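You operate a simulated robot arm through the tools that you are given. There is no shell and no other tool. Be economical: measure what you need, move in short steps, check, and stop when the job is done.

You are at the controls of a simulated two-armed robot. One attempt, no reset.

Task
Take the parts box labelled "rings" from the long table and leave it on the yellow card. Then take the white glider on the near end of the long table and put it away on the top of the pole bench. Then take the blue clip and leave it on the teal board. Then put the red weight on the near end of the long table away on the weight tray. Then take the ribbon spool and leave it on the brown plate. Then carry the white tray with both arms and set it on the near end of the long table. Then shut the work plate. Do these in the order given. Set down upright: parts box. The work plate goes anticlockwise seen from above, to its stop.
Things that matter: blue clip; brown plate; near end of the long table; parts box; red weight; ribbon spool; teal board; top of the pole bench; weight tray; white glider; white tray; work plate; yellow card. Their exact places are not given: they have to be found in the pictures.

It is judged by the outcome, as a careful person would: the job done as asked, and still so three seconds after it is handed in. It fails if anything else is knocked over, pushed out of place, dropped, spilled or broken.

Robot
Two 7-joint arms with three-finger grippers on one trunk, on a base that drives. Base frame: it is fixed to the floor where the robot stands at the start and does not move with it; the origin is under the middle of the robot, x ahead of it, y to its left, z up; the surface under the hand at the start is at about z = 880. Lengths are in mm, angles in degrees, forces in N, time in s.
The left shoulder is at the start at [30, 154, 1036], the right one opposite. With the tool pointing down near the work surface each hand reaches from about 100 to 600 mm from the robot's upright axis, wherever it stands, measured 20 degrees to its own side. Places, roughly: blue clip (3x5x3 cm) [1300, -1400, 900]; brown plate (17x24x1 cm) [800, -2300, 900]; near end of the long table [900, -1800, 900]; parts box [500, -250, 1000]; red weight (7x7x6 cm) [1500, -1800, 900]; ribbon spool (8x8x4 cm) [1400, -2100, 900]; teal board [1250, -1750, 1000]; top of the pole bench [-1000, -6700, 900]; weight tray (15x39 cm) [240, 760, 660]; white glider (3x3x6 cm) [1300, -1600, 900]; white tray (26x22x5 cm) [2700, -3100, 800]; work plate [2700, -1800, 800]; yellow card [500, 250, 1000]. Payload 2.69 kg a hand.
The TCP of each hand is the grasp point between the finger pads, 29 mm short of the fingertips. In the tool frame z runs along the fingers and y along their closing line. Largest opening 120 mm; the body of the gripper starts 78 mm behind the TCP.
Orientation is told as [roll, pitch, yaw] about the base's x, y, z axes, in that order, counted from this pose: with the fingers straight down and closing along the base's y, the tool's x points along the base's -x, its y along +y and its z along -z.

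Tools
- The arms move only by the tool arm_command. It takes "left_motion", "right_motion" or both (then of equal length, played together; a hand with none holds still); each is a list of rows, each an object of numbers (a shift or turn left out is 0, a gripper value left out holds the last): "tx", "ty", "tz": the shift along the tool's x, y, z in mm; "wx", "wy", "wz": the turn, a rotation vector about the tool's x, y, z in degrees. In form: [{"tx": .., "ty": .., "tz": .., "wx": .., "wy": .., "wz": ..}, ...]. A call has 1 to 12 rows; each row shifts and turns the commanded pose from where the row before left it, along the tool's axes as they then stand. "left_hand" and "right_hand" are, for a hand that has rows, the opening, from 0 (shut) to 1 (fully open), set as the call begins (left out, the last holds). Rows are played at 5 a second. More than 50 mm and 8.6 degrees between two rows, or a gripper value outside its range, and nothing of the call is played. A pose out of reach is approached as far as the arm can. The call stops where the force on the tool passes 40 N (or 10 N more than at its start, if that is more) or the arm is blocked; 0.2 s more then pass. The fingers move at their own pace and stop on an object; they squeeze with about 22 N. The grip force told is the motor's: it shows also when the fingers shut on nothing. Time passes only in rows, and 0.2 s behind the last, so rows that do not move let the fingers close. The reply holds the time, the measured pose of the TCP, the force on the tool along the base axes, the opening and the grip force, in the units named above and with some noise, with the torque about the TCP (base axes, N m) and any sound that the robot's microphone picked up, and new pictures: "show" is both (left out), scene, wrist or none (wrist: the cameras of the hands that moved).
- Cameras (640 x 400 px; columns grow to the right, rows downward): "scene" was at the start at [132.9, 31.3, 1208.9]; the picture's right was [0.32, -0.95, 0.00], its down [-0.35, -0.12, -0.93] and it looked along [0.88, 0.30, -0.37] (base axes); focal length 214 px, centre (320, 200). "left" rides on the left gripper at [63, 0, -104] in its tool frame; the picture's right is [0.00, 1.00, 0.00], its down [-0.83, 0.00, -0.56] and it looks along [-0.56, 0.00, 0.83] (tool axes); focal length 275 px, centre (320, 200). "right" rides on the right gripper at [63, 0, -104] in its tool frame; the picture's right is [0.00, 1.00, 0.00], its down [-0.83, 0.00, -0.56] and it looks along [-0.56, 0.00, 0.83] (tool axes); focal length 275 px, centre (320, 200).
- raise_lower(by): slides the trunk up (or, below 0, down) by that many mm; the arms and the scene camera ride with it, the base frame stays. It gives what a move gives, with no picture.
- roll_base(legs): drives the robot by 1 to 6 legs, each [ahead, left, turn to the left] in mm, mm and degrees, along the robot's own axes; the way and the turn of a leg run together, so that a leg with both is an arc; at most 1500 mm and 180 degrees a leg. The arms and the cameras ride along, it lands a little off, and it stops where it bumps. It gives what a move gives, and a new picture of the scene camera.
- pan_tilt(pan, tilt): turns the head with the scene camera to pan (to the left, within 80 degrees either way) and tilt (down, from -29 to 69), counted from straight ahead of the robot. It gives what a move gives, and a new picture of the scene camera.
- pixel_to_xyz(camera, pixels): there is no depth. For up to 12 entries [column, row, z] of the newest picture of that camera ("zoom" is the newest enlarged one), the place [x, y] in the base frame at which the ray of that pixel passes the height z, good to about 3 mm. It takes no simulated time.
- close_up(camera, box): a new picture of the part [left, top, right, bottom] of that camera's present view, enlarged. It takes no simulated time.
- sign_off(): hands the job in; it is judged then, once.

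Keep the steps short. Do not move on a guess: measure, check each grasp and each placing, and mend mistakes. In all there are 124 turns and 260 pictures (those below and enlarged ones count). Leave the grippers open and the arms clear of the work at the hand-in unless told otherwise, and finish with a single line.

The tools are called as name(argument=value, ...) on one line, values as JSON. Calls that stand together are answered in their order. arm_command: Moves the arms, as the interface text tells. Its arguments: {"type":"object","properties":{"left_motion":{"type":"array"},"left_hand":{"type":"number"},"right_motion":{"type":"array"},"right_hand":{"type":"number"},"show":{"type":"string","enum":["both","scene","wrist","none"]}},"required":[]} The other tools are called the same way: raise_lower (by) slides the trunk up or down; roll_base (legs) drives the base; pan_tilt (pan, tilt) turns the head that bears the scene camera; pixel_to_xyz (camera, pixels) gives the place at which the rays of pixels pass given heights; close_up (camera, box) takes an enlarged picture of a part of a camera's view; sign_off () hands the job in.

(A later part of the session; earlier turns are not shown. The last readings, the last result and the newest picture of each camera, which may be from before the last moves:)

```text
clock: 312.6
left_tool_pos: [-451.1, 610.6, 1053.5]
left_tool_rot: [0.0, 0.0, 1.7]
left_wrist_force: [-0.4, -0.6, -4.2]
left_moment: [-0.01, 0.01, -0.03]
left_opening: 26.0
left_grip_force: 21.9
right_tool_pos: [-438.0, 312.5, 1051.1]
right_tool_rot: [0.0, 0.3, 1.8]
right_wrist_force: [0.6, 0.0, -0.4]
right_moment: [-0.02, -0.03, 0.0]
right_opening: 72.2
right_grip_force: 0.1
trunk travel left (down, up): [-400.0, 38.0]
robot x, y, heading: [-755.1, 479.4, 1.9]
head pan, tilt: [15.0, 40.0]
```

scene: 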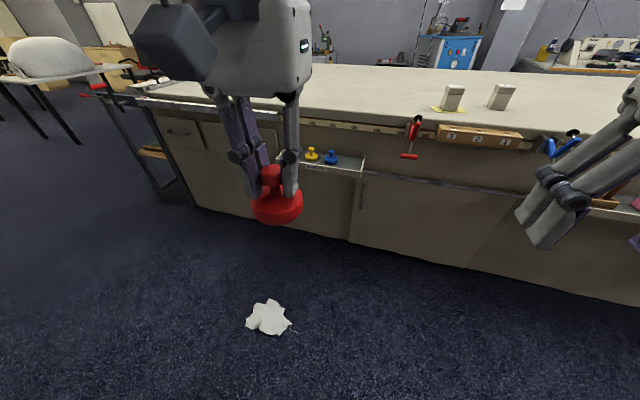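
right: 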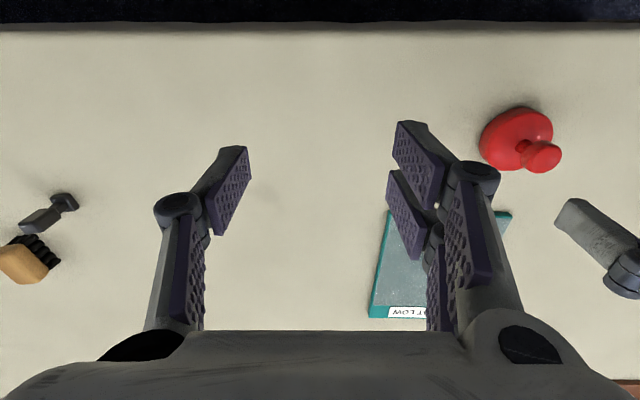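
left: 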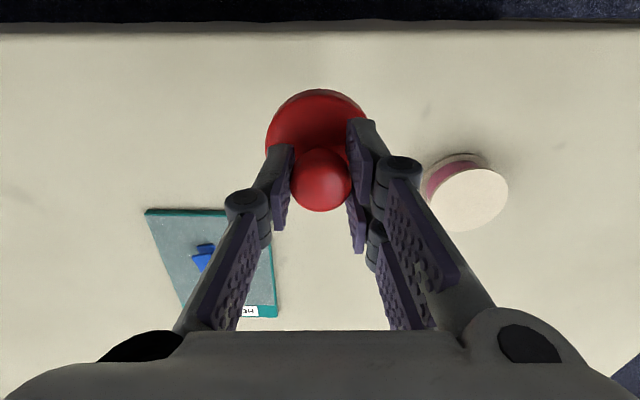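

pixel_to_xyz(camera="scene", pixels=[[245, 322, 0], [292, 328, 0], [270, 298, 0], [268, 336, 0], [345, 170, 665], [360, 175, 665]])

close_up(camera="scene", box=[290, 120, 430, 200])

```text
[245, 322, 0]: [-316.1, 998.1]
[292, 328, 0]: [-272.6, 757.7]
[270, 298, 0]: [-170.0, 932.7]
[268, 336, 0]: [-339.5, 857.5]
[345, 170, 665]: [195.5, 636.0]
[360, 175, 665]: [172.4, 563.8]
```

```text
4.57 times, centred on (360, 160) of scene
```

zoom: 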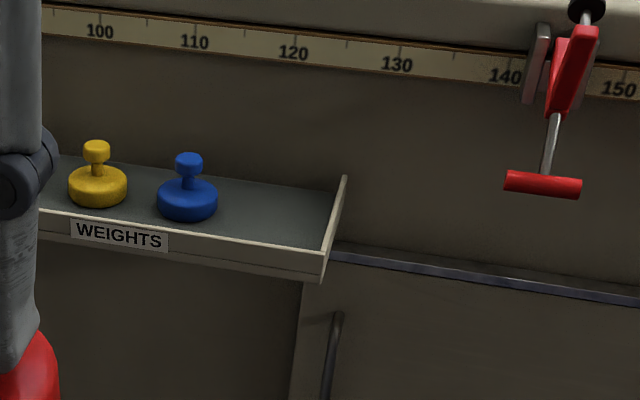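

Drive up to the tray, keeping clear of the paper scrap on the floor.

roll_base(legs=[[0, -70, -1.9], [540, 0, 0]])

pan_tilt(pan=30, tilt=55)

```text
clock: 316.5
left_tool_pos: [91.9, 533.9, 1053.9]
left_tool_rot: [0.0, 0.0, 0.3]
left_wrist_force: [0.5, -0.6, -5.3]
left_moment: [-0.02, 0.0, -0.03]
left_opening: 25.7
left_grip_force: 22.2
right_tool_pos: [95.8, 234.5, 1051.2]
right_tool_rot: [-0.1, 0.3, 0.2]
right_wrist_force: [-0.4, 0.6, -0.4]
right_moment: [0.0, 0.0, 0.01]
right_opening: 72.2
right_grip_force: 0.0
trunk travel left (down, up): [-400.0, 38.0]
robot x, y, heading: [-214.2, 409.0, 0.2]
head pan, tilt: [15.0, 40.0]
```

scene: 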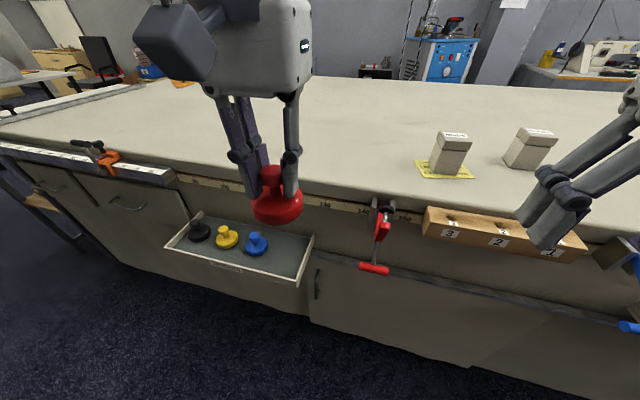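

```text
clock: 317.3
left_tool_pos: [91.3, 533.6, 1055.0]
left_tool_rot: [-0.1, 0.0, 0.3]
left_wrist_force: [-0.3, -0.7, -5.0]
left_moment: [0.01, 0.03, 0.05]
left_opening: 26.1
left_grip_force: 22.3
right_tool_pos: [94.9, 235.4, 1050.5]
right_tool_rot: [-0.1, 0.3, 0.1]
right_wrist_force: [0.5, -1.1, -0.2]
right_moment: [0.02, -0.01, 0.01]
right_opening: 72.0
right_grip_force: 0.0
trunk travel left (down, up): [-400.0, 38.0]
robot x, y, heading: [-213.5, 405.7, 0.0]
head pan, tilt: [30.0, 55.0]
```

scene: 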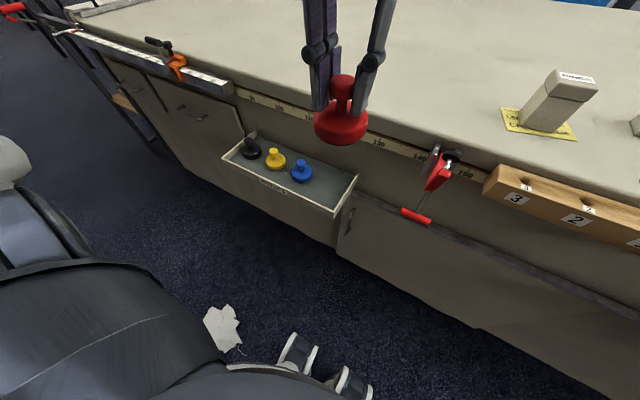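

close_up(camera="scene", box=[215, 115, 375, 225])

pixel_to_xyz(camera="scene", pixels=[[301, 178, 655], [334, 214, 680], [357, 176, 680], [223, 154, 680], [250, 133, 680], [301, 161, 710], [275, 166, 655]])

```text
3.64 times, centred on (295, 170) of scene
```

zoom: 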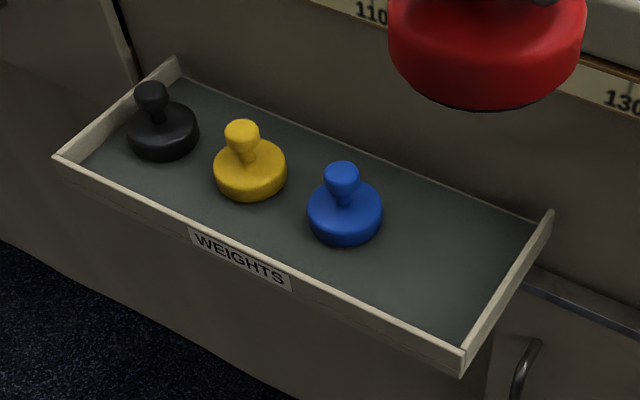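

```text
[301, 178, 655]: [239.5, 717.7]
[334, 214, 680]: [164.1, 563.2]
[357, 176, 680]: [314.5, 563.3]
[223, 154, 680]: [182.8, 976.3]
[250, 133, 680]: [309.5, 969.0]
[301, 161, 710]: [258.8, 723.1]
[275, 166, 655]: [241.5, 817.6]
```

pixel_to_xyz(camera="scene", pixels=[[400, 138, 875], [300, 98, 875], [425, 183, 800], [415, 215, 720], [436, 150, 870], [402, 210, 720]])

raise_lower(by=-150)

```text
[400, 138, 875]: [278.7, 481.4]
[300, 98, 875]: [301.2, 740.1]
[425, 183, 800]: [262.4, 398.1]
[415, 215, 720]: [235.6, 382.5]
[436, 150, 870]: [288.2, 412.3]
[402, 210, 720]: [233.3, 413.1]
```

```text
clock: 319.1
left_tool_pos: [98.6, 536.9, 904.8]
left_tool_rot: [-1.2, 1.0, 2.4]
left_wrist_force: [-0.4, 0.1, -5.3]
left_moment: [-0.03, -0.05, 0.0]
left_opening: 26.1
left_grip_force: 21.1
right_tool_pos: [94.9, 233.9, 901.8]
right_tool_rot: [0.0, 0.1, 0.1]
right_wrist_force: [0.2, -0.8, -0.7]
right_moment: [0.02, -0.01, 0.01]
right_opening: 71.9
right_grip_force: 0.1
trunk travel left (down, up): [-250.0, 188.0]
robot x, y, heading: [-215.1, 406.3, 0.0]
head pan, tilt: [30.0, 55.0]
```

arm_command(left_motion=[{"tx": -32, "ty": 22}, {"tx": -32, "ty": 22}, {"tx": -32, "ty": 22}, {"tx": -31, "ty": 22}, {}])

```text
clock: 320.3
left_tool_pos: [216.4, 620.6, 906.0]
left_tool_rot: [0.0, 0.0, 0.2]
left_wrist_force: [-0.8, -1.0, -4.6]
left_moment: [0.01, 0.02, 0.04]
left_opening: 25.8
left_grip_force: 22.2
right_tool_pos: [95.2, 234.5, 901.5]
right_tool_rot: [-0.1, 0.3, 0.1]
right_wrist_force: [0.0, 0.4, -0.3]
right_moment: [0.02, 0.01, 0.02]
right_opening: 72.2
right_grip_force: 0.1
trunk travel left (down, up): [-250.0, 188.0]
robot x, y, heading: [-214.9, 408.3, 0.2]
head pan, tilt: [30.0, 55.0]
```

scene: 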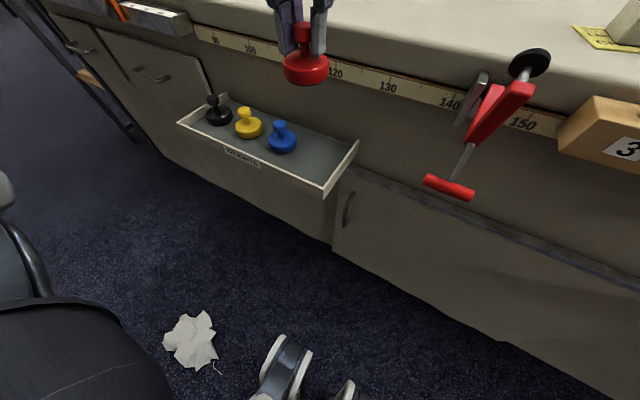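
left: 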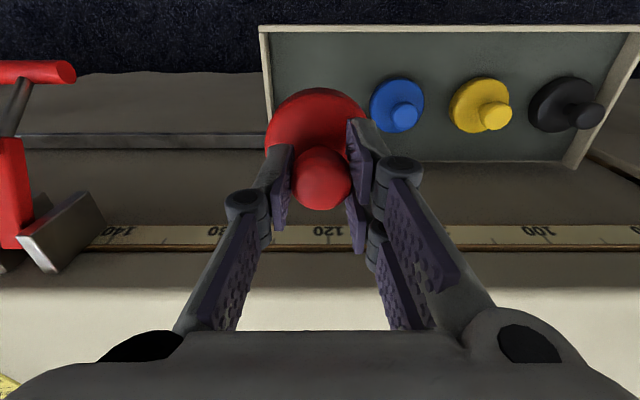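

pixel_to_xyz(camera="left", pixels=[[261, 28, 680], [397, 105, 655], [397, 105, 665], [481, 104, 655], [266, 95, 680]])

pixel_to_xyz(camera="scene", pixels=[[282, 144, 655], [282, 144, 665], [282, 144, 645], [323, 195, 680], [323, 195, 670], [357, 141, 680]])

```text
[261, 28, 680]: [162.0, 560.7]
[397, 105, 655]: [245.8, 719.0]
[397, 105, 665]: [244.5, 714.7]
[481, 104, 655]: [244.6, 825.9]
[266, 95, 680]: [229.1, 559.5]
```

```text
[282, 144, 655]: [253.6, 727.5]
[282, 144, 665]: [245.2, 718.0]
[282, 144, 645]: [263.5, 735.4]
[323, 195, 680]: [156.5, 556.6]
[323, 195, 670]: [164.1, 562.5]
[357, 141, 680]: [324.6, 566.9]
```

arm_command(left_motion=[{"tx": -10, "ty": 4}, {}], show="none")

raise_lower(by=-140)

arm_command(left_motion=[{}])

```text
clock: 320.9
left_tool_pos: [226.7, 625.4, 905.1]
left_tool_rot: [0.0, 0.1, 0.4]
left_wrist_force: [0.2, -0.3, -3.8]
left_moment: [0.0, 0.01, -0.01]
left_opening: 25.9
left_grip_force: 21.8
right_tool_pos: [95.6, 233.4, 901.0]
right_tool_rot: [-0.1, 0.2, 0.1]
right_wrist_force: [0.1, 0.1, 0.0]
right_moment: [0.0, 0.0, 0.0]
right_opening: 72.1
right_grip_force: 0.0
trunk travel left (down, up): [-250.0, 188.0]
robot x, y, heading: [-216.2, 414.3, 0.3]
head pan, tilt: [30.0, 55.0]
```

```text
clock: 322.5
left_tool_pos: [227.1, 626.7, 764.5]
left_tool_rot: [0.0, -0.1, 0.3]
left_wrist_force: [0.7, 0.4, -4.4]
left_moment: [0.01, 0.0, -0.01]
left_opening: 25.9
left_grip_force: 22.2
right_tool_pos: [96.0, 234.8, 760.7]
right_tool_rot: [-0.1, 0.2, 0.1]
right_wrist_force: [0.2, 0.0, -0.9]
right_moment: [0.04, 0.0, -0.01]
right_opening: 72.1
right_grip_force: 0.1
trunk travel left (down, up): [-110.0, 328.0]
robot x, y, heading: [-214.8, 408.0, 0.2]
head pan, tilt: [30.0, 55.0]
```

```text
clock: 322.9
left_tool_pos: [228.1, 624.8, 764.2]
left_tool_rot: [0.0, 0.0, 0.2]
left_wrist_force: [0.9, 0.0, -4.2]
left_moment: [-0.02, -0.03, -0.02]
left_opening: 26.1
left_grip_force: 21.7
right_tool_pos: [95.1, 235.0, 761.7]
right_tool_rot: [-0.1, 0.3, 0.1]
right_wrist_force: [-0.5, 0.4, 0.5]
right_moment: [-0.01, 0.01, -0.01]
right_opening: 71.7
right_grip_force: 0.0
trunk travel left (down, up): [-110.0, 328.0]
robot x, y, heading: [-212.6, 407.1, 0.4]
head pan, tilt: [30.0, 55.0]
```

scene: 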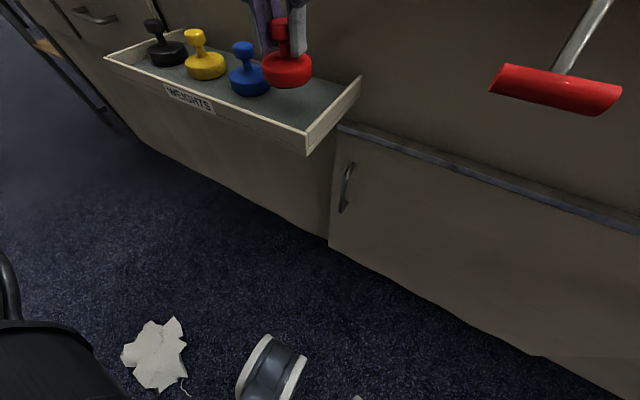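
left: 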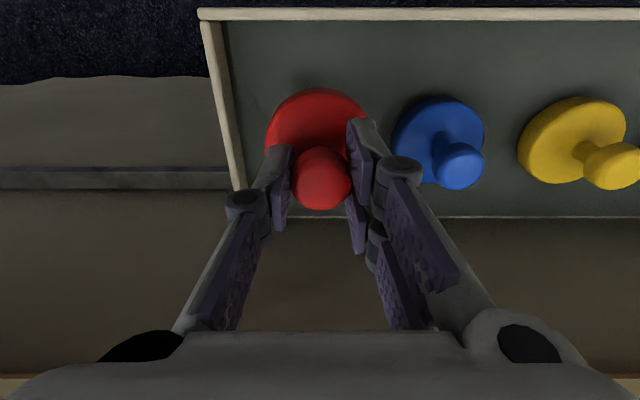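

arm_command(left_motion=[{"tz": 25}, {"tz": 18}, {}], show="none")

arm_command(left_motion=[{"tz": 4}, {"tz": 3}, {}], show="none")

arm_command(left_motion=[{"tz": 2}, {"tz": 2}, {}])

```text
clock: 323.7
left_tool_pos: [227.9, 627.1, 723.1]
left_tool_rot: [-0.1, -0.1, 0.2]
left_wrist_force: [2.5, -0.2, 15.4]
left_moment: [0.0, 0.01, -0.01]
left_opening: 25.9
left_grip_force: 22.0
right_tool_pos: [95.0, 233.9, 762.6]
right_tool_rot: [-0.1, 0.2, 0.1]
right_wrist_force: [0.5, -0.5, 0.4]
right_moment: [-0.04, 0.02, 0.0]
right_opening: 71.9
right_grip_force: 0.1
trunk travel left (down, up): [-110.0, 328.0]
robot x, y, heading: [-212.5, 403.0, 0.2]
head pan, tilt: [30.0, 55.0]
```

```text
clock: 324.7
left_tool_pos: [228.3, 625.5, 716.1]
left_tool_rot: [0.0, -0.3, 0.4]
left_wrist_force: [-2.8, 0.4, 13.7]
left_moment: [0.06, 0.6, -0.04]
left_opening: 25.4
left_grip_force: 22.0
right_tool_pos: [94.0, 233.9, 761.1]
right_tool_rot: [-0.1, 0.1, 0.0]
right_wrist_force: [-0.7, 0.2, 0.4]
right_moment: [-0.02, 0.01, 0.0]
right_opening: 72.1
right_grip_force: 0.1
trunk travel left (down, up): [-110.0, 328.0]
robot x, y, heading: [-211.8, 408.4, 0.1]
head pan, tilt: [30.0, 55.0]
stopped in row 3 (left hand): the force on the tool passed its limit at 41 N (the readings are from after the stop); the commanded pose is now the measured one
```

```text
clock: 325.2
left_tool_pos: [227.4, 627.1, 717.2]
left_tool_rot: [-0.2, -0.8, 0.4]
left_wrist_force: [-5.5, -0.9, 17.7]
left_moment: [0.14, 0.73, 0.05]
left_opening: 25.6
left_grip_force: 21.4
right_tool_pos: [95.1, 234.0, 762.1]
right_tool_rot: [0.0, 0.2, 0.0]
right_wrist_force: [-0.4, -0.4, 0.0]
right_moment: [0.02, -0.02, -0.05]
right_opening: 71.8
right_grip_force: 0.0
trunk travel left (down, up): [-110.0, 328.0]
robot x, y, heading: [-216.7, 410.0, 0.2]
head pan, tilt: [30.0, 55.0]
stopped in row 2 (left hand): the force on the tool passed its limit at 44 N (the readings are from after the stop); the commanded pose is now the measured one
```

scene: 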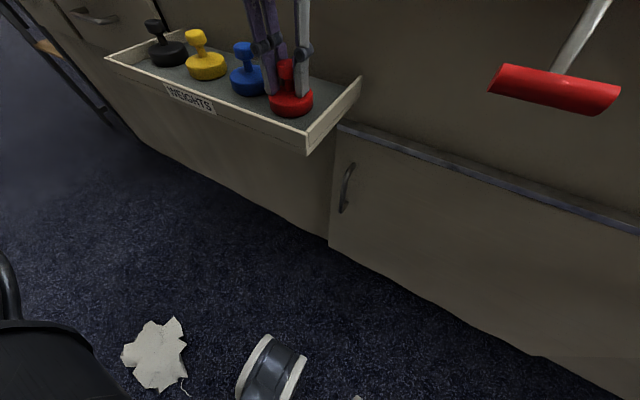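
left: 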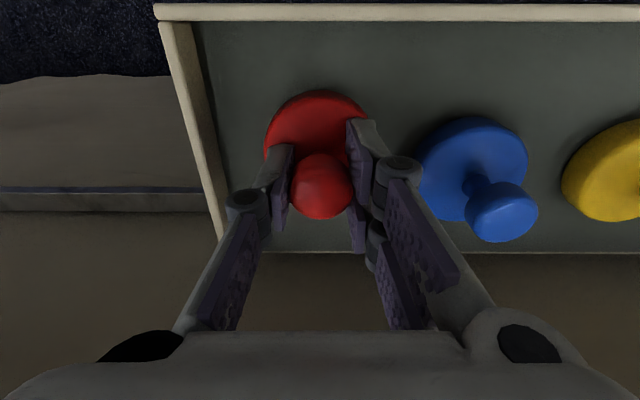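

Floor contact reached (tray floor ≈ 665). Ease up, open partly, and rise straight.

arm_command(left_motion=[{"tz": -4}, {}], show="none")

arm_command(left_motion=[{}, {}, {"tz": -25}, {"tz": -35}, {"tz": -40}, {}], left_hand=0.5)

```text
clock: 325.8
left_tool_pos: [229.8, 626.1, 717.5]
left_tool_rot: [-0.1, -0.6, 0.3]
left_wrist_force: [0.0, 0.1, -5.3]
left_moment: [0.01, -0.01, 0.0]
left_opening: 25.6
left_grip_force: 22.1
right_tool_pos: [95.4, 233.5, 761.2]
right_tool_rot: [0.0, 0.3, 0.1]
right_wrist_force: [0.2, 1.1, 0.1]
right_moment: [0.03, -0.01, 0.01]
right_opening: 72.0
right_grip_force: 0.0
trunk travel left (down, up): [-110.0, 328.0]
robot x, y, heading: [-216.3, 406.2, 0.3]
head pan, tilt: [30.0, 55.0]
```

```text
clock: 327.2
left_tool_pos: [232.7, 617.5, 786.5]
left_tool_rot: [-0.2, -0.8, 0.4]
left_wrist_force: [0.3, -0.2, -0.6]
left_moment: [0.01, 0.02, 0.02]
left_opening: 59.8
left_grip_force: 0.1
left hand out of reach, approached as far as the arm can: row 5
right_tool_pos: [95.3, 235.0, 761.0]
right_tool_rot: [0.0, 0.3, 0.1]
right_wrist_force: [-0.3, -0.1, 0.6]
right_moment: [0.01, 0.01, 0.02]
right_opening: 72.0
right_grip_force: 0.1
trunk travel left (down, up): [-110.0, 328.0]
robot x, y, heading: [-214.5, 411.5, 0.2]
head pan, tilt: [30.0, 55.0]
```

scene: 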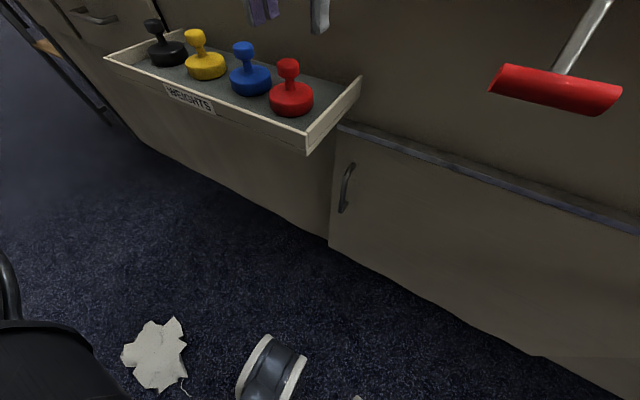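
left: 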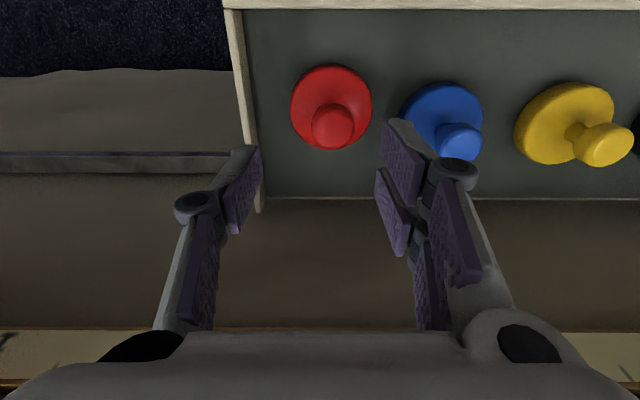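

Red weight stands in the tray. Retract, raise the trunk, back off.

arm_command(left_motion=[{"tx": 40}, {"tx": 40}, {"tx": 40, "ty": -20}, {"ty": -40}], show="none")

raise_lower(by=290)

roll_base(legs=[[-540, 0, 0], [0, -1450, 0], [0, -1450, 0]])

```text
clock: 328.3
left_tool_pos: [127.9, 564.1, 787.6]
left_tool_rot: [-3.4, 0.9, 4.8]
left_wrist_force: [3.5, 6.7, -1.6]
left_moment: [-1.14, 0.58, -0.14]
left_opening: 60.1
left_grip_force: 0.1
left hand out of reach, approached as far as the arm can: row 1, 2
right_tool_pos: [95.6, 235.4, 761.7]
right_tool_rot: [-0.1, 0.2, 0.0]
right_wrist_force: [0.3, 0.1, 0.1]
right_moment: [-0.07, -0.02, 0.02]
right_opening: 71.8
right_grip_force: 0.1
trunk travel left (down, up): [-110.0, 328.0]
robot x, y, heading: [-215.2, 411.6, 0.2]
head pan, tilt: [30.0, 55.0]
stopped in row 4 (left hand): the force on the tool passed its limit at 64 N (the readings are from after the stop); the commanded pose is now the measured one
```

```text
clock: 331.2
left_tool_pos: [128.7, 562.6, 1075.2]
left_tool_rot: [-3.4, 1.0, 4.8]
left_wrist_force: [-0.3, -0.1, -0.3]
left_moment: [-0.02, 0.0, 0.0]
left_opening: 60.0
left_grip_force: 0.0
right_tool_pos: [95.3, 234.1, 1049.6]
right_tool_rot: [0.0, 0.3, 0.1]
right_wrist_force: [0.0, -0.6, -0.8]
right_moment: [0.0, -0.01, 0.0]
right_opening: 72.2
right_grip_force: 0.2
trunk travel left (down, up): [-400.0, 38.0]
robot x, y, heading: [-215.3, 409.8, -0.1]
head pan, tilt: [30.0, 55.0]
```

```text
clock: 356.1
left_tool_pos: [-482.5, -2359.3, 1076.9]
left_tool_rot: [-3.4, 0.8, 2.7]
left_wrist_force: [-0.1, -0.5, -0.9]
left_moment: [-0.05, -0.01, -0.01]
left_opening: 60.3
left_grip_force: 0.2
right_tool_pos: [-525.9, -2686.5, 1052.0]
right_tool_rot: [-0.1, 0.2, -2.1]
right_wrist_force: [0.2, 0.6, 0.5]
right_moment: [0.0, 0.0, -0.01]
right_opening: 71.8
right_grip_force: 0.0
trunk travel left (down, up): [-400.0, 38.0]
robot x, y, heading: [-829.3, -2499.7, -2.0]
head pan, tilt: [30.0, 55.0]
```

scene: 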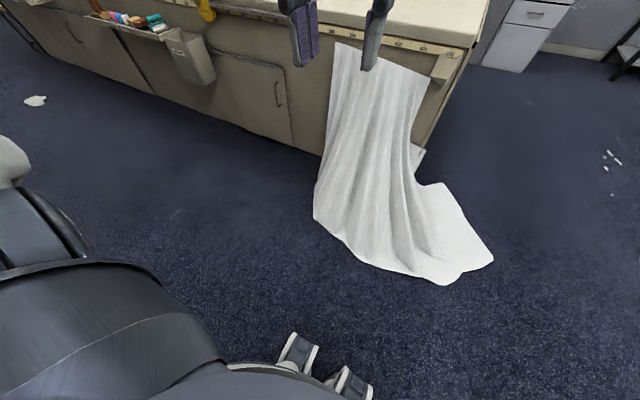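

The left hand met a brief force while retracting; check the tray from here with a look back.

pan_tilt(pan=70, tilt=15)

close_up(camera="scene", box=[280, 160, 400, 240])

```text
clock: 357.2
left_tool_pos: [-482.9, -2359.3, 1076.6]
left_tool_rot: [-3.4, 0.9, 2.7]
left_wrist_force: [0.1, -0.3, -0.8]
left_moment: [0.0, -0.03, 0.01]
left_opening: 59.9
left_grip_force: 0.1
right_tool_pos: [-526.4, -2686.7, 1050.6]
right_tool_rot: [-0.1, 0.2, -2.1]
right_wrist_force: [0.3, 0.2, 1.2]
right_moment: [-0.02, 0.0, 0.01]
right_opening: 71.9
right_grip_force: 0.1
trunk travel left (down, up): [-400.0, 38.0]
robot x, y, heading: [-830.5, -2500.0, -2.0]
head pan, tilt: [70.0, 15.0]
```

scene: 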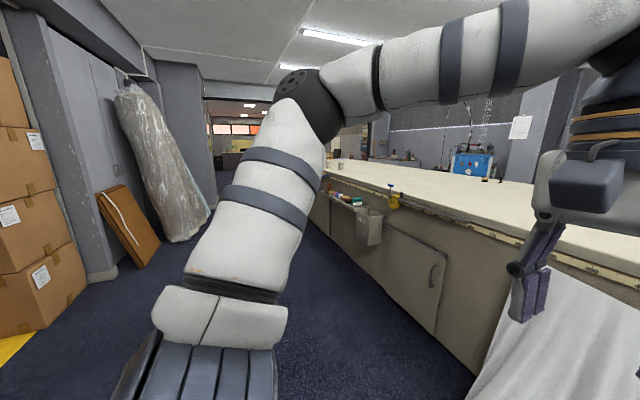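

```text
5.00 times, centred on (340, 200) of scene
```

zoom: 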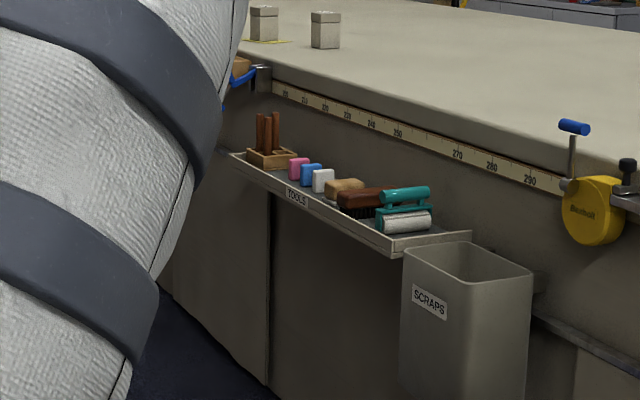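

Tools and boxes undisturbed; the tray is hidden behind the arm but the contact happened well in front of and above it. On to the spool: drive around again.

roll_base(legs=[[40, -1250, 2], [1350, 0, 0], [1350, 0, 0]])

pan_tilt(pan=0, tilt=45)

```text
clock: 379.5
left_tool_pos: [2131.5, -3671.5, 1077.0]
left_tool_rot: [-3.4, 0.8, 4.1]
left_wrist_force: [0.8, -0.2, -0.5]
left_moment: [0.01, 0.0, 0.01]
left_opening: 59.8
left_grip_force: 0.0
right_tool_pos: [2096.9, -3999.0, 1051.0]
right_tool_rot: [-0.1, 0.3, -0.5]
right_wrist_force: [0.3, 0.2, -0.7]
right_moment: [0.02, -0.03, -0.01]
right_opening: 71.9
right_grip_force: 0.0
trunk travel left (down, up): [-400.0, 38.0]
robot x, y, heading: [1789.7, -3819.6, -0.2]
head pan, tilt: [70.0, 15.0]
```

scene: 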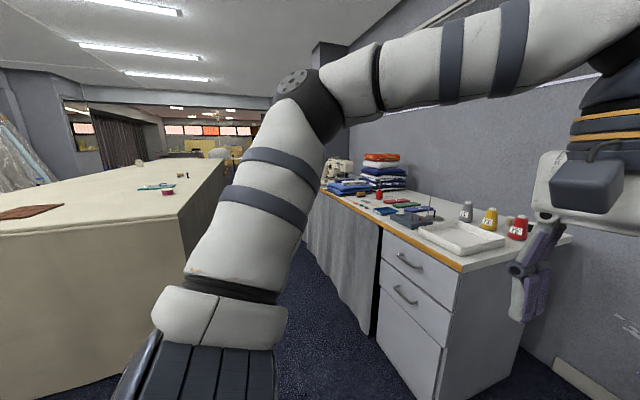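

```text
clock: 380.9
left_tool_pos: [2132.3, -3671.6, 1075.8]
left_tool_rot: [-3.4, 0.8, 4.2]
left_wrist_force: [0.1, -0.2, 1.6]
left_moment: [0.01, -0.01, -0.02]
left_opening: 60.3
left_grip_force: 0.0
right_tool_pos: [2097.6, -3998.8, 1051.1]
right_tool_rot: [-0.1, 0.2, -0.5]
right_wrist_force: [0.1, 0.3, -0.7]
right_moment: [0.0, 0.0, 0.02]
right_opening: 72.4
right_grip_force: 0.0
trunk travel left (down, up): [-400.0, 38.0]
robot x, y, heading: [1787.0, -3817.9, -0.5]
head pan, tilt: [0.0, 45.0]
```

scene: 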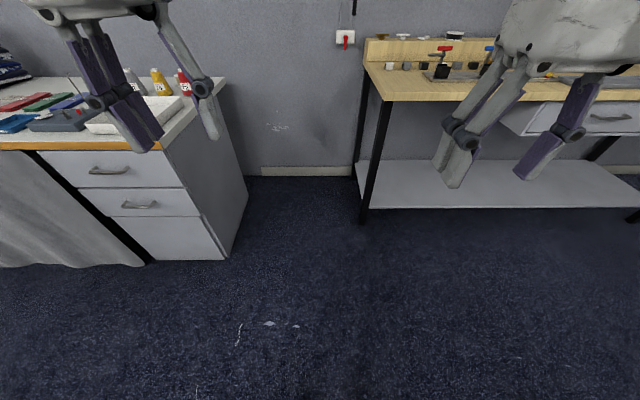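

roll_base(legs=[[0, 0, 180], [-130, 0, 0.5], [0, -960, 0]])

```text
clock: 396.8
left_tool_pos: [1607.0, -3009.4, 1076.4]
left_tool_rot: [-3.4, 0.9, -177.9]
left_wrist_force: [-0.1, 0.4, -0.7]
left_moment: [0.0, 0.0, -0.02]
left_opening: 60.1
left_grip_force: 0.1
right_tool_pos: [1654.7, -2682.8, 1050.3]
right_tool_rot: [-0.1, 0.2, 177.4]
right_wrist_force: [-0.7, -0.1, 0.9]
right_moment: [-0.02, -0.02, 0.03]
right_opening: 72.0
right_grip_force: 0.1
trunk travel left (down, up): [-400.0, 38.0]
robot x, y, heading: [1955.7, -2873.0, 177.6]
head pan, tilt: [0.0, 45.0]
```

scene: 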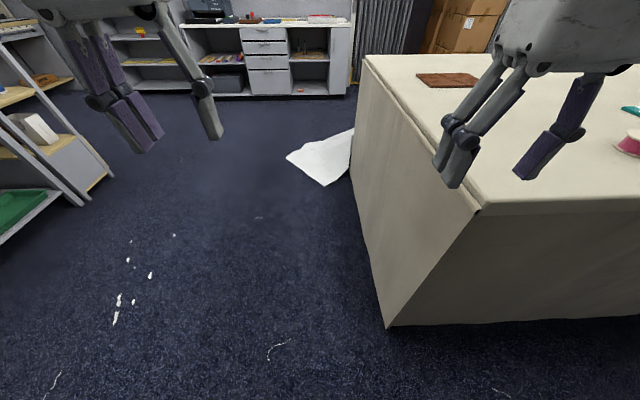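

roll_base(legs=[[0, 0, 2.4], [0, -990, 0], [110, 0, 0]])

```text
clock: 406.0
left_tool_pos: [1509.3, -2004.5, 1076.7]
left_tool_rot: [-3.4, 1.0, -176.7]
left_wrist_force: [-1.3, 0.9, -1.1]
left_moment: [0.03, -0.05, -0.01]
left_opening: 59.6
left_grip_force: 0.1
right_tool_pos: [1549.8, -1678.6, 1051.0]
right_tool_rot: [-0.1, 0.2, 178.6]
right_wrist_force: [-0.7, 0.3, -0.2]
right_moment: [-0.01, -0.05, 0.01]
right_opening: 72.0
right_grip_force: 0.0
trunk travel left (down, up): [-400.0, 38.0]
robot x, y, heading: [1857.6, -1865.3, 178.6]
head pan, tilt: [0.0, 45.0]
```

scene: 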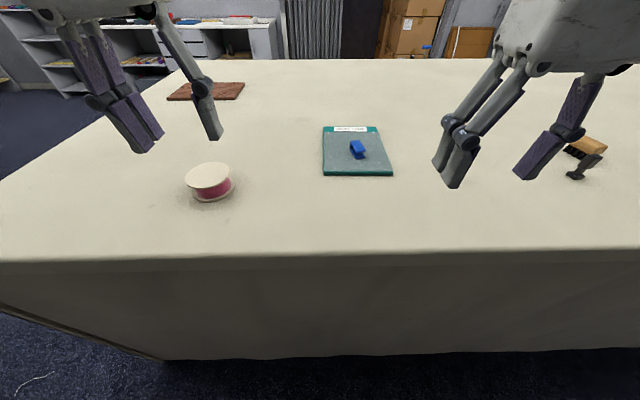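

arm_command(left_motion=[{"wx": -3.4, "wy": -1, "wz": 3.3}, {"tx": -35, "ty": 20}, {"tx": -35, "ty": 20}, {"tx": -35, "ty": 20}, {"tz": 35}, {}], left_hand=1)

```text
clock: 407.4
left_tool_pos: [1406.0, -2066.0, 1042.0]
left_tool_rot: [0.0, -0.2, -180.1]
left_wrist_force: [-0.4, -1.3, -0.1]
left_moment: [-0.02, 0.01, 0.01]
left_opening: 119.9
left_grip_force: 0.0
right_tool_pos: [1551.0, -1677.9, 1051.8]
right_tool_rot: [-0.1, 0.3, 178.5]
right_wrist_force: [0.2, 0.6, -0.2]
right_moment: [-0.01, 0.0, 0.0]
right_opening: 71.8
right_grip_force: 0.0
trunk travel left (down, up): [-400.0, 38.0]
robot x, y, heading: [1855.8, -1859.5, 179.1]
head pan, tilt: [0.0, 45.0]
```

scene: 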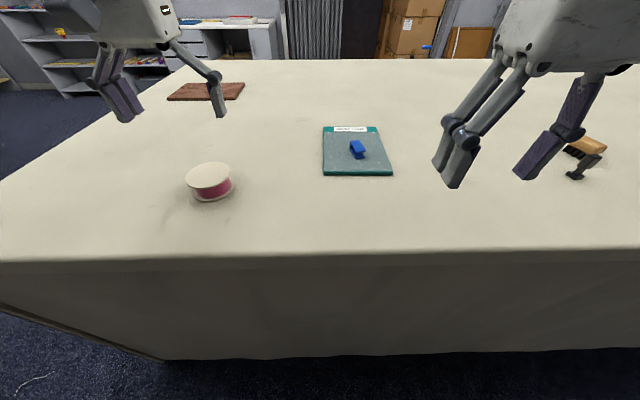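
left: 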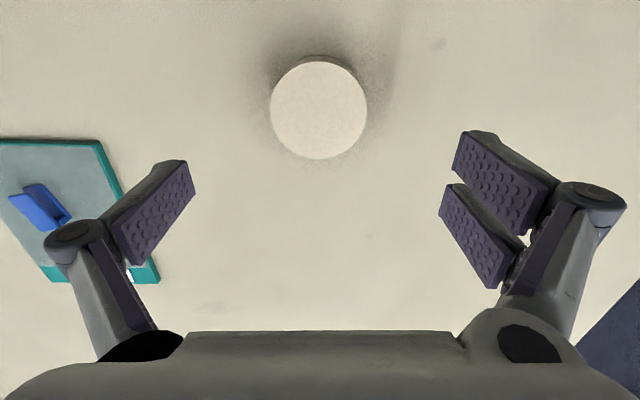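

pixel_to_xyz(camera="left", pixels=[[318, 109, 920], [271, 109, 920], [367, 109, 920], [318, 61, 920], [318, 159, 920], [318, 55, 884]])

close_up(camera="scene", box=[170, 140, 250, 210])

```text
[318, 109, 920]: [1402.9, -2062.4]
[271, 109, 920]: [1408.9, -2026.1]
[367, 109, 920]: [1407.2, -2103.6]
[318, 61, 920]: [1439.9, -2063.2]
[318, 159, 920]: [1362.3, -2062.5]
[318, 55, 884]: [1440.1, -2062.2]
```

```text
5.71 times, centred on (210, 175) of scene
```

zoom: 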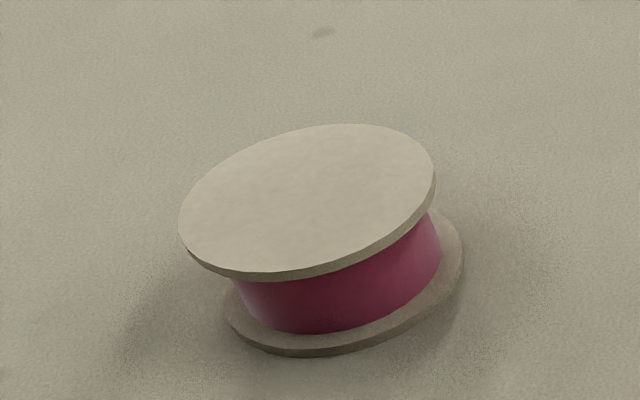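

Spool centre (1402,−2063), Ø78. Lower to z 912 and close.

arm_command(left_motion=[{"tx": -4, "ty": -2.5}, {"tz": 45}, {"tz": 45}, {"tz": 40}, {}], left_hand=1, show="wrist")

arm_command(left_motion=[{}, {}, {}], left_hand=0, show="wrist")

```text
clock: 408.6
left_tool_pos: [1401.6, -2061.7, 913.5]
left_tool_rot: [0.0, -0.1, -180.0]
left_wrist_force: [0.5, 0.5, -0.3]
left_moment: [-0.01, 0.0, -0.03]
left_opening: 119.8
left_grip_force: 0.1
right_tool_pos: [1551.2, -1678.3, 1050.6]
right_tool_rot: [-0.1, 0.2, 178.6]
right_wrist_force: [0.4, -0.2, 0.3]
right_moment: [0.01, 0.01, -0.02]
right_opening: 72.0
right_grip_force: 0.0
trunk travel left (down, up): [-400.0, 38.0]
robot x, y, heading: [1858.0, -1862.7, 178.7]
head pan, tilt: [0.0, 45.0]
```

left: 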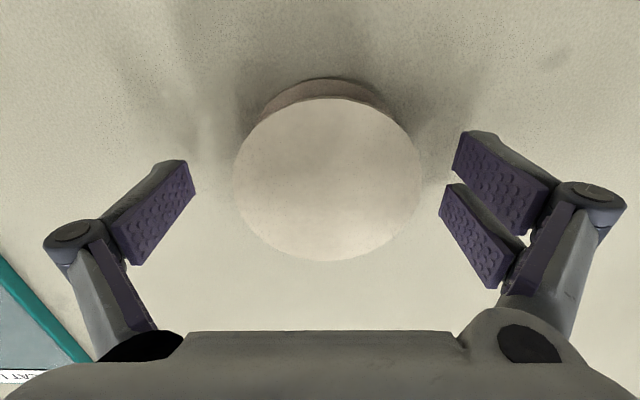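

```text
clock: 409.4
left_tool_pos: [1400.5, -2060.4, 914.4]
left_tool_rot: [0.0, -0.2, -180.1]
left_wrist_force: [1.3, -0.3, 1.7]
left_moment: [-0.02, 0.05, 0.02]
left_opening: 78.6
left_grip_force: 22.3
right_tool_pos: [1551.1, -1676.9, 1051.6]
right_tool_rot: [-0.2, 0.2, 178.6]
right_wrist_force: [0.1, -0.5, -0.3]
right_moment: [0.0, -0.04, 0.02]
right_opening: 72.0
right_grip_force: 0.0
trunk travel left (down, up): [-400.0, 38.0]
robot x, y, heading: [1858.1, -1862.7, 178.7]
head pan, tilt: [0.0, 45.0]
```

left: 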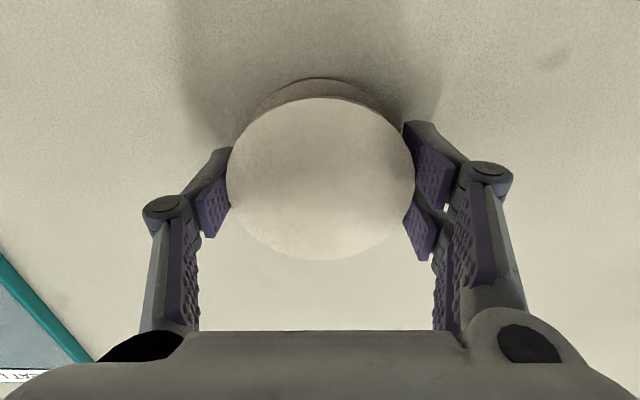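

arm_command(left_motion=[{"tz": -15}, {"tz": -40}, {"tz": -45}, {"tz": -40}, {"tx": 45}, {"tx": 45}, {"tx": 20}], show="wrist")

roll_base(legs=[[-90, 0, 1.3], [0, 1290, 0]])

```text
clock: 411.0
left_tool_pos: [1513.4, -2062.4, 1049.3]
left_tool_rot: [0.0, -0.2, -179.8]
left_wrist_force: [-0.7, 0.9, -0.8]
left_moment: [0.02, -0.01, -0.01]
left_opening: 78.1
left_grip_force: 22.3
right_tool_pos: [1550.4, -1677.9, 1051.8]
right_tool_rot: [0.0, 0.3, 178.7]
right_wrist_force: [0.6, 0.1, -0.1]
right_moment: [0.0, -0.01, 0.01]
right_opening: 71.8
right_grip_force: 0.0
trunk travel left (down, up): [-400.0, 38.0]
robot x, y, heading: [1857.7, -1856.2, 178.7]
head pan, tilt: [0.0, 45.0]
```

left: 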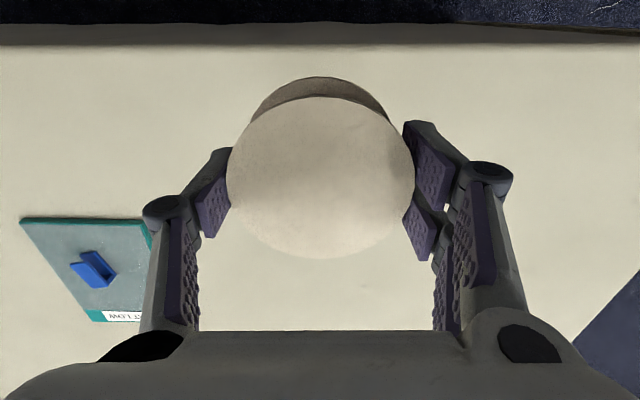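

```text
clock: 422.1
left_tool_pos: [1613.5, -3393.7, 1049.2]
left_tool_rot: [0.0, -0.3, -178.2]
left_wrist_force: [-0.7, 0.1, -0.1]
left_moment: [0.01, 0.01, -0.02]
left_opening: 78.3
left_grip_force: 22.2
right_tool_pos: [1640.5, -3007.8, 1049.9]
right_tool_rot: [-0.1, 0.3, -179.6]
right_wrist_force: [0.3, 1.4, 0.1]
right_moment: [0.05, 0.04, 0.0]
right_opening: 72.4
right_grip_force: 0.0
trunk travel left (down, up): [-400.0, 38.0]
robot x, y, heading: [1949.9, -3182.0, -179.7]
head pan, tilt: [0.0, 45.0]
```

scene: 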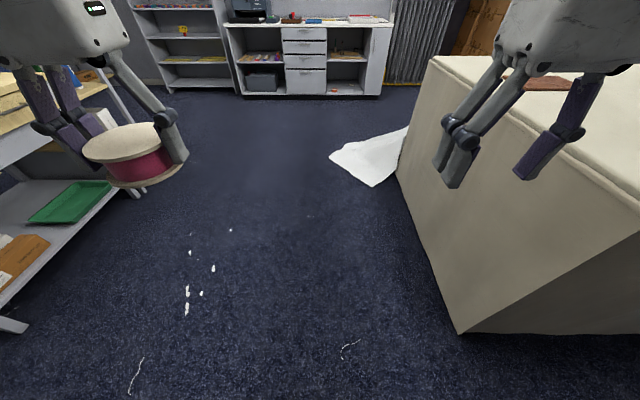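

pixel_to_xyz(camera="scene", pixels=[[332, 153, 0], [375, 187, 0], [398, 178, 0], [462, 333, 0]])

roll_base(legs=[[900, 0, 0], [0, 0, -90]])

pan_tilt(pan=10, tilt=40)

```text
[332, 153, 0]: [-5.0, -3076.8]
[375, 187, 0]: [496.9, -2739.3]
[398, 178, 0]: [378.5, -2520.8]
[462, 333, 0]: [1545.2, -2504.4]
```

```text
clock: 430.7
left_tool_pos: [854.3, -2857.9, 1049.7]
left_tool_rot: [0.1, -0.2, 90.2]
left_wrist_force: [0.2, 0.0, -1.0]
left_moment: [-0.02, 0.01, 0.0]
left_opening: 78.1
left_grip_force: 22.2
right_tool_pos: [1237.4, -2894.6, 1051.1]
right_tool_rot: [-0.2, 0.3, 88.8]
right_wrist_force: [0.3, 0.7, 0.3]
right_moment: [-0.01, 0.0, -0.04]
right_opening: 72.0
right_grip_force: 0.0
trunk travel left (down, up): [-400.0, 38.0]
robot x, y, heading: [1057.8, -3200.9, 88.6]
head pan, tilt: [0.0, 45.0]
```

scene: 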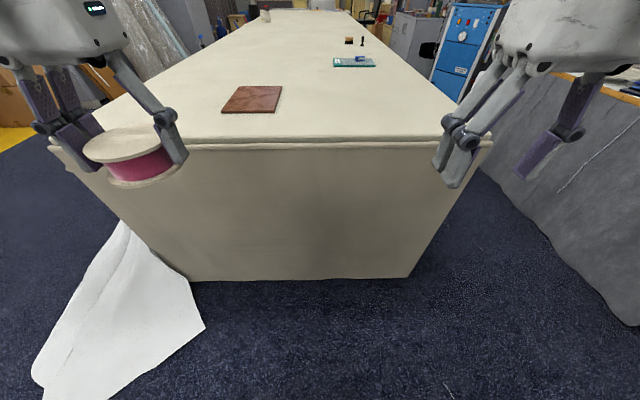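

```text
clock: 431.4
left_tool_pos: [853.7, -2858.4, 1050.2]
left_tool_rot: [0.0, -0.2, 90.1]
left_wrist_force: [0.1, 0.0, -0.8]
left_moment: [-0.01, -0.03, 0.02]
left_opening: 78.3
left_grip_force: 21.7
right_tool_pos: [1238.1, -2894.0, 1050.9]
right_tool_rot: [0.0, 0.2, 88.8]
right_wrist_force: [-0.2, 0.1, -0.5]
right_moment: [0.01, 0.01, -0.03]
right_opening: 71.7
right_grip_force: 0.1
trunk travel left (down, up): [-400.0, 38.0]
robot x, y, heading: [1055.5, -3198.5, 88.4]
head pan, tilt: [10.0, 40.0]
```

scene: 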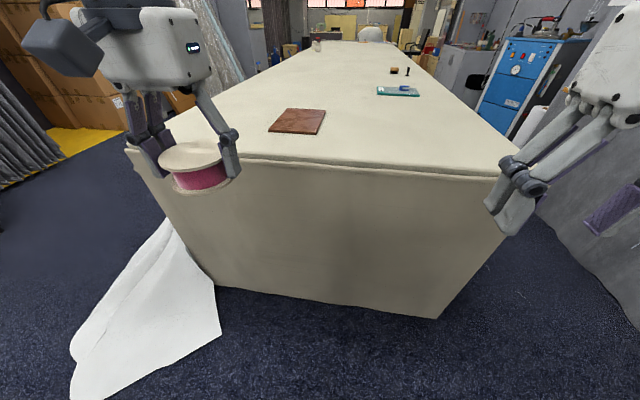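

pixel_to_xyz(camera="scene", pixels=[[269, 131, 888], [318, 134, 888], [326, 111, 888], [287, 108, 888], [220, 335, 0], [218, 288, 0], [300, 160, 880], [500, 175, 880]])

```text
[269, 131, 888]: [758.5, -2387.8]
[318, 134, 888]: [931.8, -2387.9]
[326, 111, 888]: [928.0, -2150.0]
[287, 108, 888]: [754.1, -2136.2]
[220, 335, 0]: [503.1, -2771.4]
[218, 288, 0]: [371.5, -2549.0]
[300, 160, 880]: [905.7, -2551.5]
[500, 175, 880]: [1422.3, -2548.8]
```

Plate spans x 756–930, y −2388…−2140. Drive 365 mm toward the table end.

roll_base(legs=[[365, 0, 1.4]])

```text
clock: 433.8
left_tool_pos: [850.0, -2502.9, 1049.0]
left_tool_rot: [0.0, -0.1, 91.5]
left_wrist_force: [0.4, -0.1, -0.4]
left_moment: [0.0, 0.03, -0.05]
left_opening: 78.0
left_grip_force: 22.3
right_tool_pos: [1236.0, -2531.6, 1050.9]
right_tool_rot: [0.0, 0.2, 90.0]
right_wrist_force: [0.0, -0.8, -0.7]
right_moment: [-0.03, 0.01, -0.02]
right_opening: 72.1
right_grip_force: 0.0
trunk travel left (down, up): [-400.0, 38.0]
robot x, y, heading: [1059.1, -2840.8, 89.9]
head pan, tilt: [10.0, 40.0]
```

scene: 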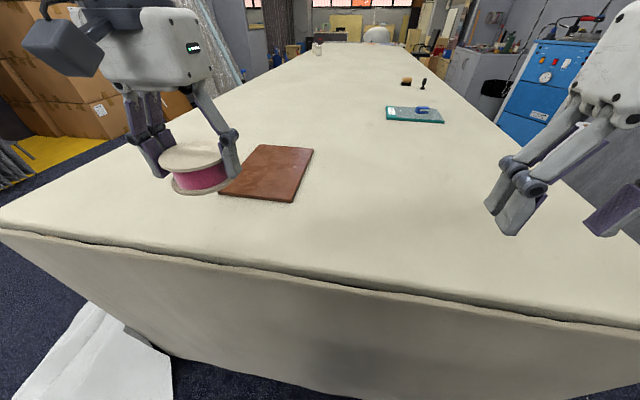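

arm_command(left_motion=[{"tx": -30, "tz": 30}, {"tx": -30, "tz": 30}, {"tx": -40, "tz": 15}, {"tx": -40}, {"tx": -40}, {"tx": -25}, {}])

```text
clock: 435.4
left_tool_pos: [843.6, -2300.1, 975.0]
left_tool_rot: [0.0, -0.2, 91.4]
left_wrist_force: [-0.4, -0.4, -0.7]
left_moment: [-0.01, -0.02, -0.01]
left_opening: 78.1
left_grip_force: 21.7
right_tool_pos: [1234.7, -2532.6, 1051.3]
right_tool_rot: [-0.2, 0.2, 90.0]
right_wrist_force: [0.2, 0.6, -0.5]
right_moment: [0.01, -0.01, 0.01]
right_opening: 72.2
right_grip_force: 0.0
trunk travel left (down, up): [-400.0, 38.0]
robot x, y, heading: [1059.0, -2840.8, 90.1]
head pan, tilt: [10.0, 40.0]
```

scene: 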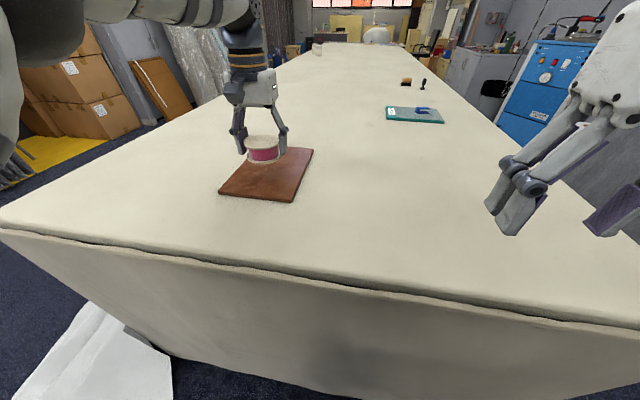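
left: 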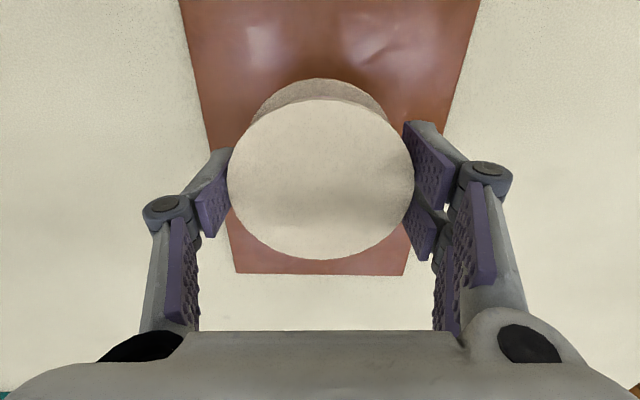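

arm_command(left_motion=[{"tz": 25}, {"tz": 20}, {"tz": 3}, {}], show="none")

arm_command(left_motion=[{"tz": 2}, {"tz": 1.5}, {}], show="none")

```text
clock: 436.4
left_tool_pos: [844.8, -2298.2, 927.5]
left_tool_rot: [0.1, -0.1, 91.4]
left_wrist_force: [-0.8, 0.2, -0.7]
left_moment: [0.0, 0.03, 0.03]
left_opening: 78.0
left_grip_force: 22.2
right_tool_pos: [1235.4, -2532.2, 1051.3]
right_tool_rot: [-0.2, 0.1, 90.0]
right_wrist_force: [-0.5, 0.1, 0.1]
right_moment: [0.01, 0.02, 0.0]
right_opening: 72.2
right_grip_force: 0.2
trunk travel left (down, up): [-400.0, 38.0]
robot x, y, heading: [1059.1, -2842.0, 90.0]
head pan, tilt: [10.0, 40.0]
```

```text
clock: 437.2
left_tool_pos: [844.1, -2298.9, 923.1]
left_tool_rot: [0.0, -0.4, 91.4]
left_wrist_force: [-3.7, -2.1, 10.8]
left_moment: [0.32, 0.14, 0.09]
left_opening: 78.0
left_grip_force: 22.0
right_tool_pos: [1236.9, -2531.9, 1052.1]
right_tool_rot: [-0.1, 0.1, 90.0]
right_wrist_force: [0.1, 0.3, 0.1]
right_moment: [0.0, 0.01, 0.01]
right_opening: 71.9
right_grip_force: 0.1
trunk travel left (down, up): [-400.0, 38.0]
robot x, y, heading: [1061.5, -2844.5, 90.2]
head pan, tilt: [10.0, 40.0]
```

Contact. Release and rise.

arm_command(left_motion=[{}, {}, {}, {"tz": -30}, {"tz": -35}, {"tx": 30}, {"tx": 40}, {"tx": 40}], left_hand=1, show="scene")

```text
clock: 439.0
left_tool_pos: [843.4, -2410.5, 989.2]
left_tool_rot: [-0.2, -0.4, 91.5]
left_wrist_force: [-0.2, -0.3, -0.7]
left_moment: [0.01, -0.03, 0.0]
left_opening: 120.1
left_grip_force: 0.1
right_tool_pos: [1232.3, -2532.8, 1051.8]
right_tool_rot: [-0.2, 0.2, 90.0]
right_wrist_force: [-0.8, 0.2, 0.6]
right_moment: [0.04, -0.02, 0.03]
right_opening: 71.9
right_grip_force: 0.0
trunk travel left (down, up): [-400.0, 38.0]
robot x, y, heading: [1059.2, -2842.7, 90.0]
head pan, tilt: [10.0, 40.0]
```

scene: 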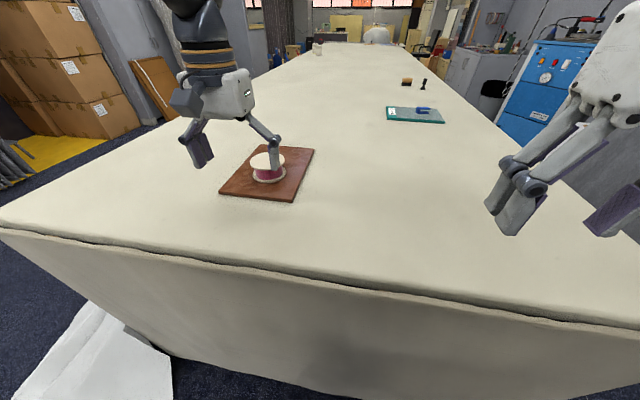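

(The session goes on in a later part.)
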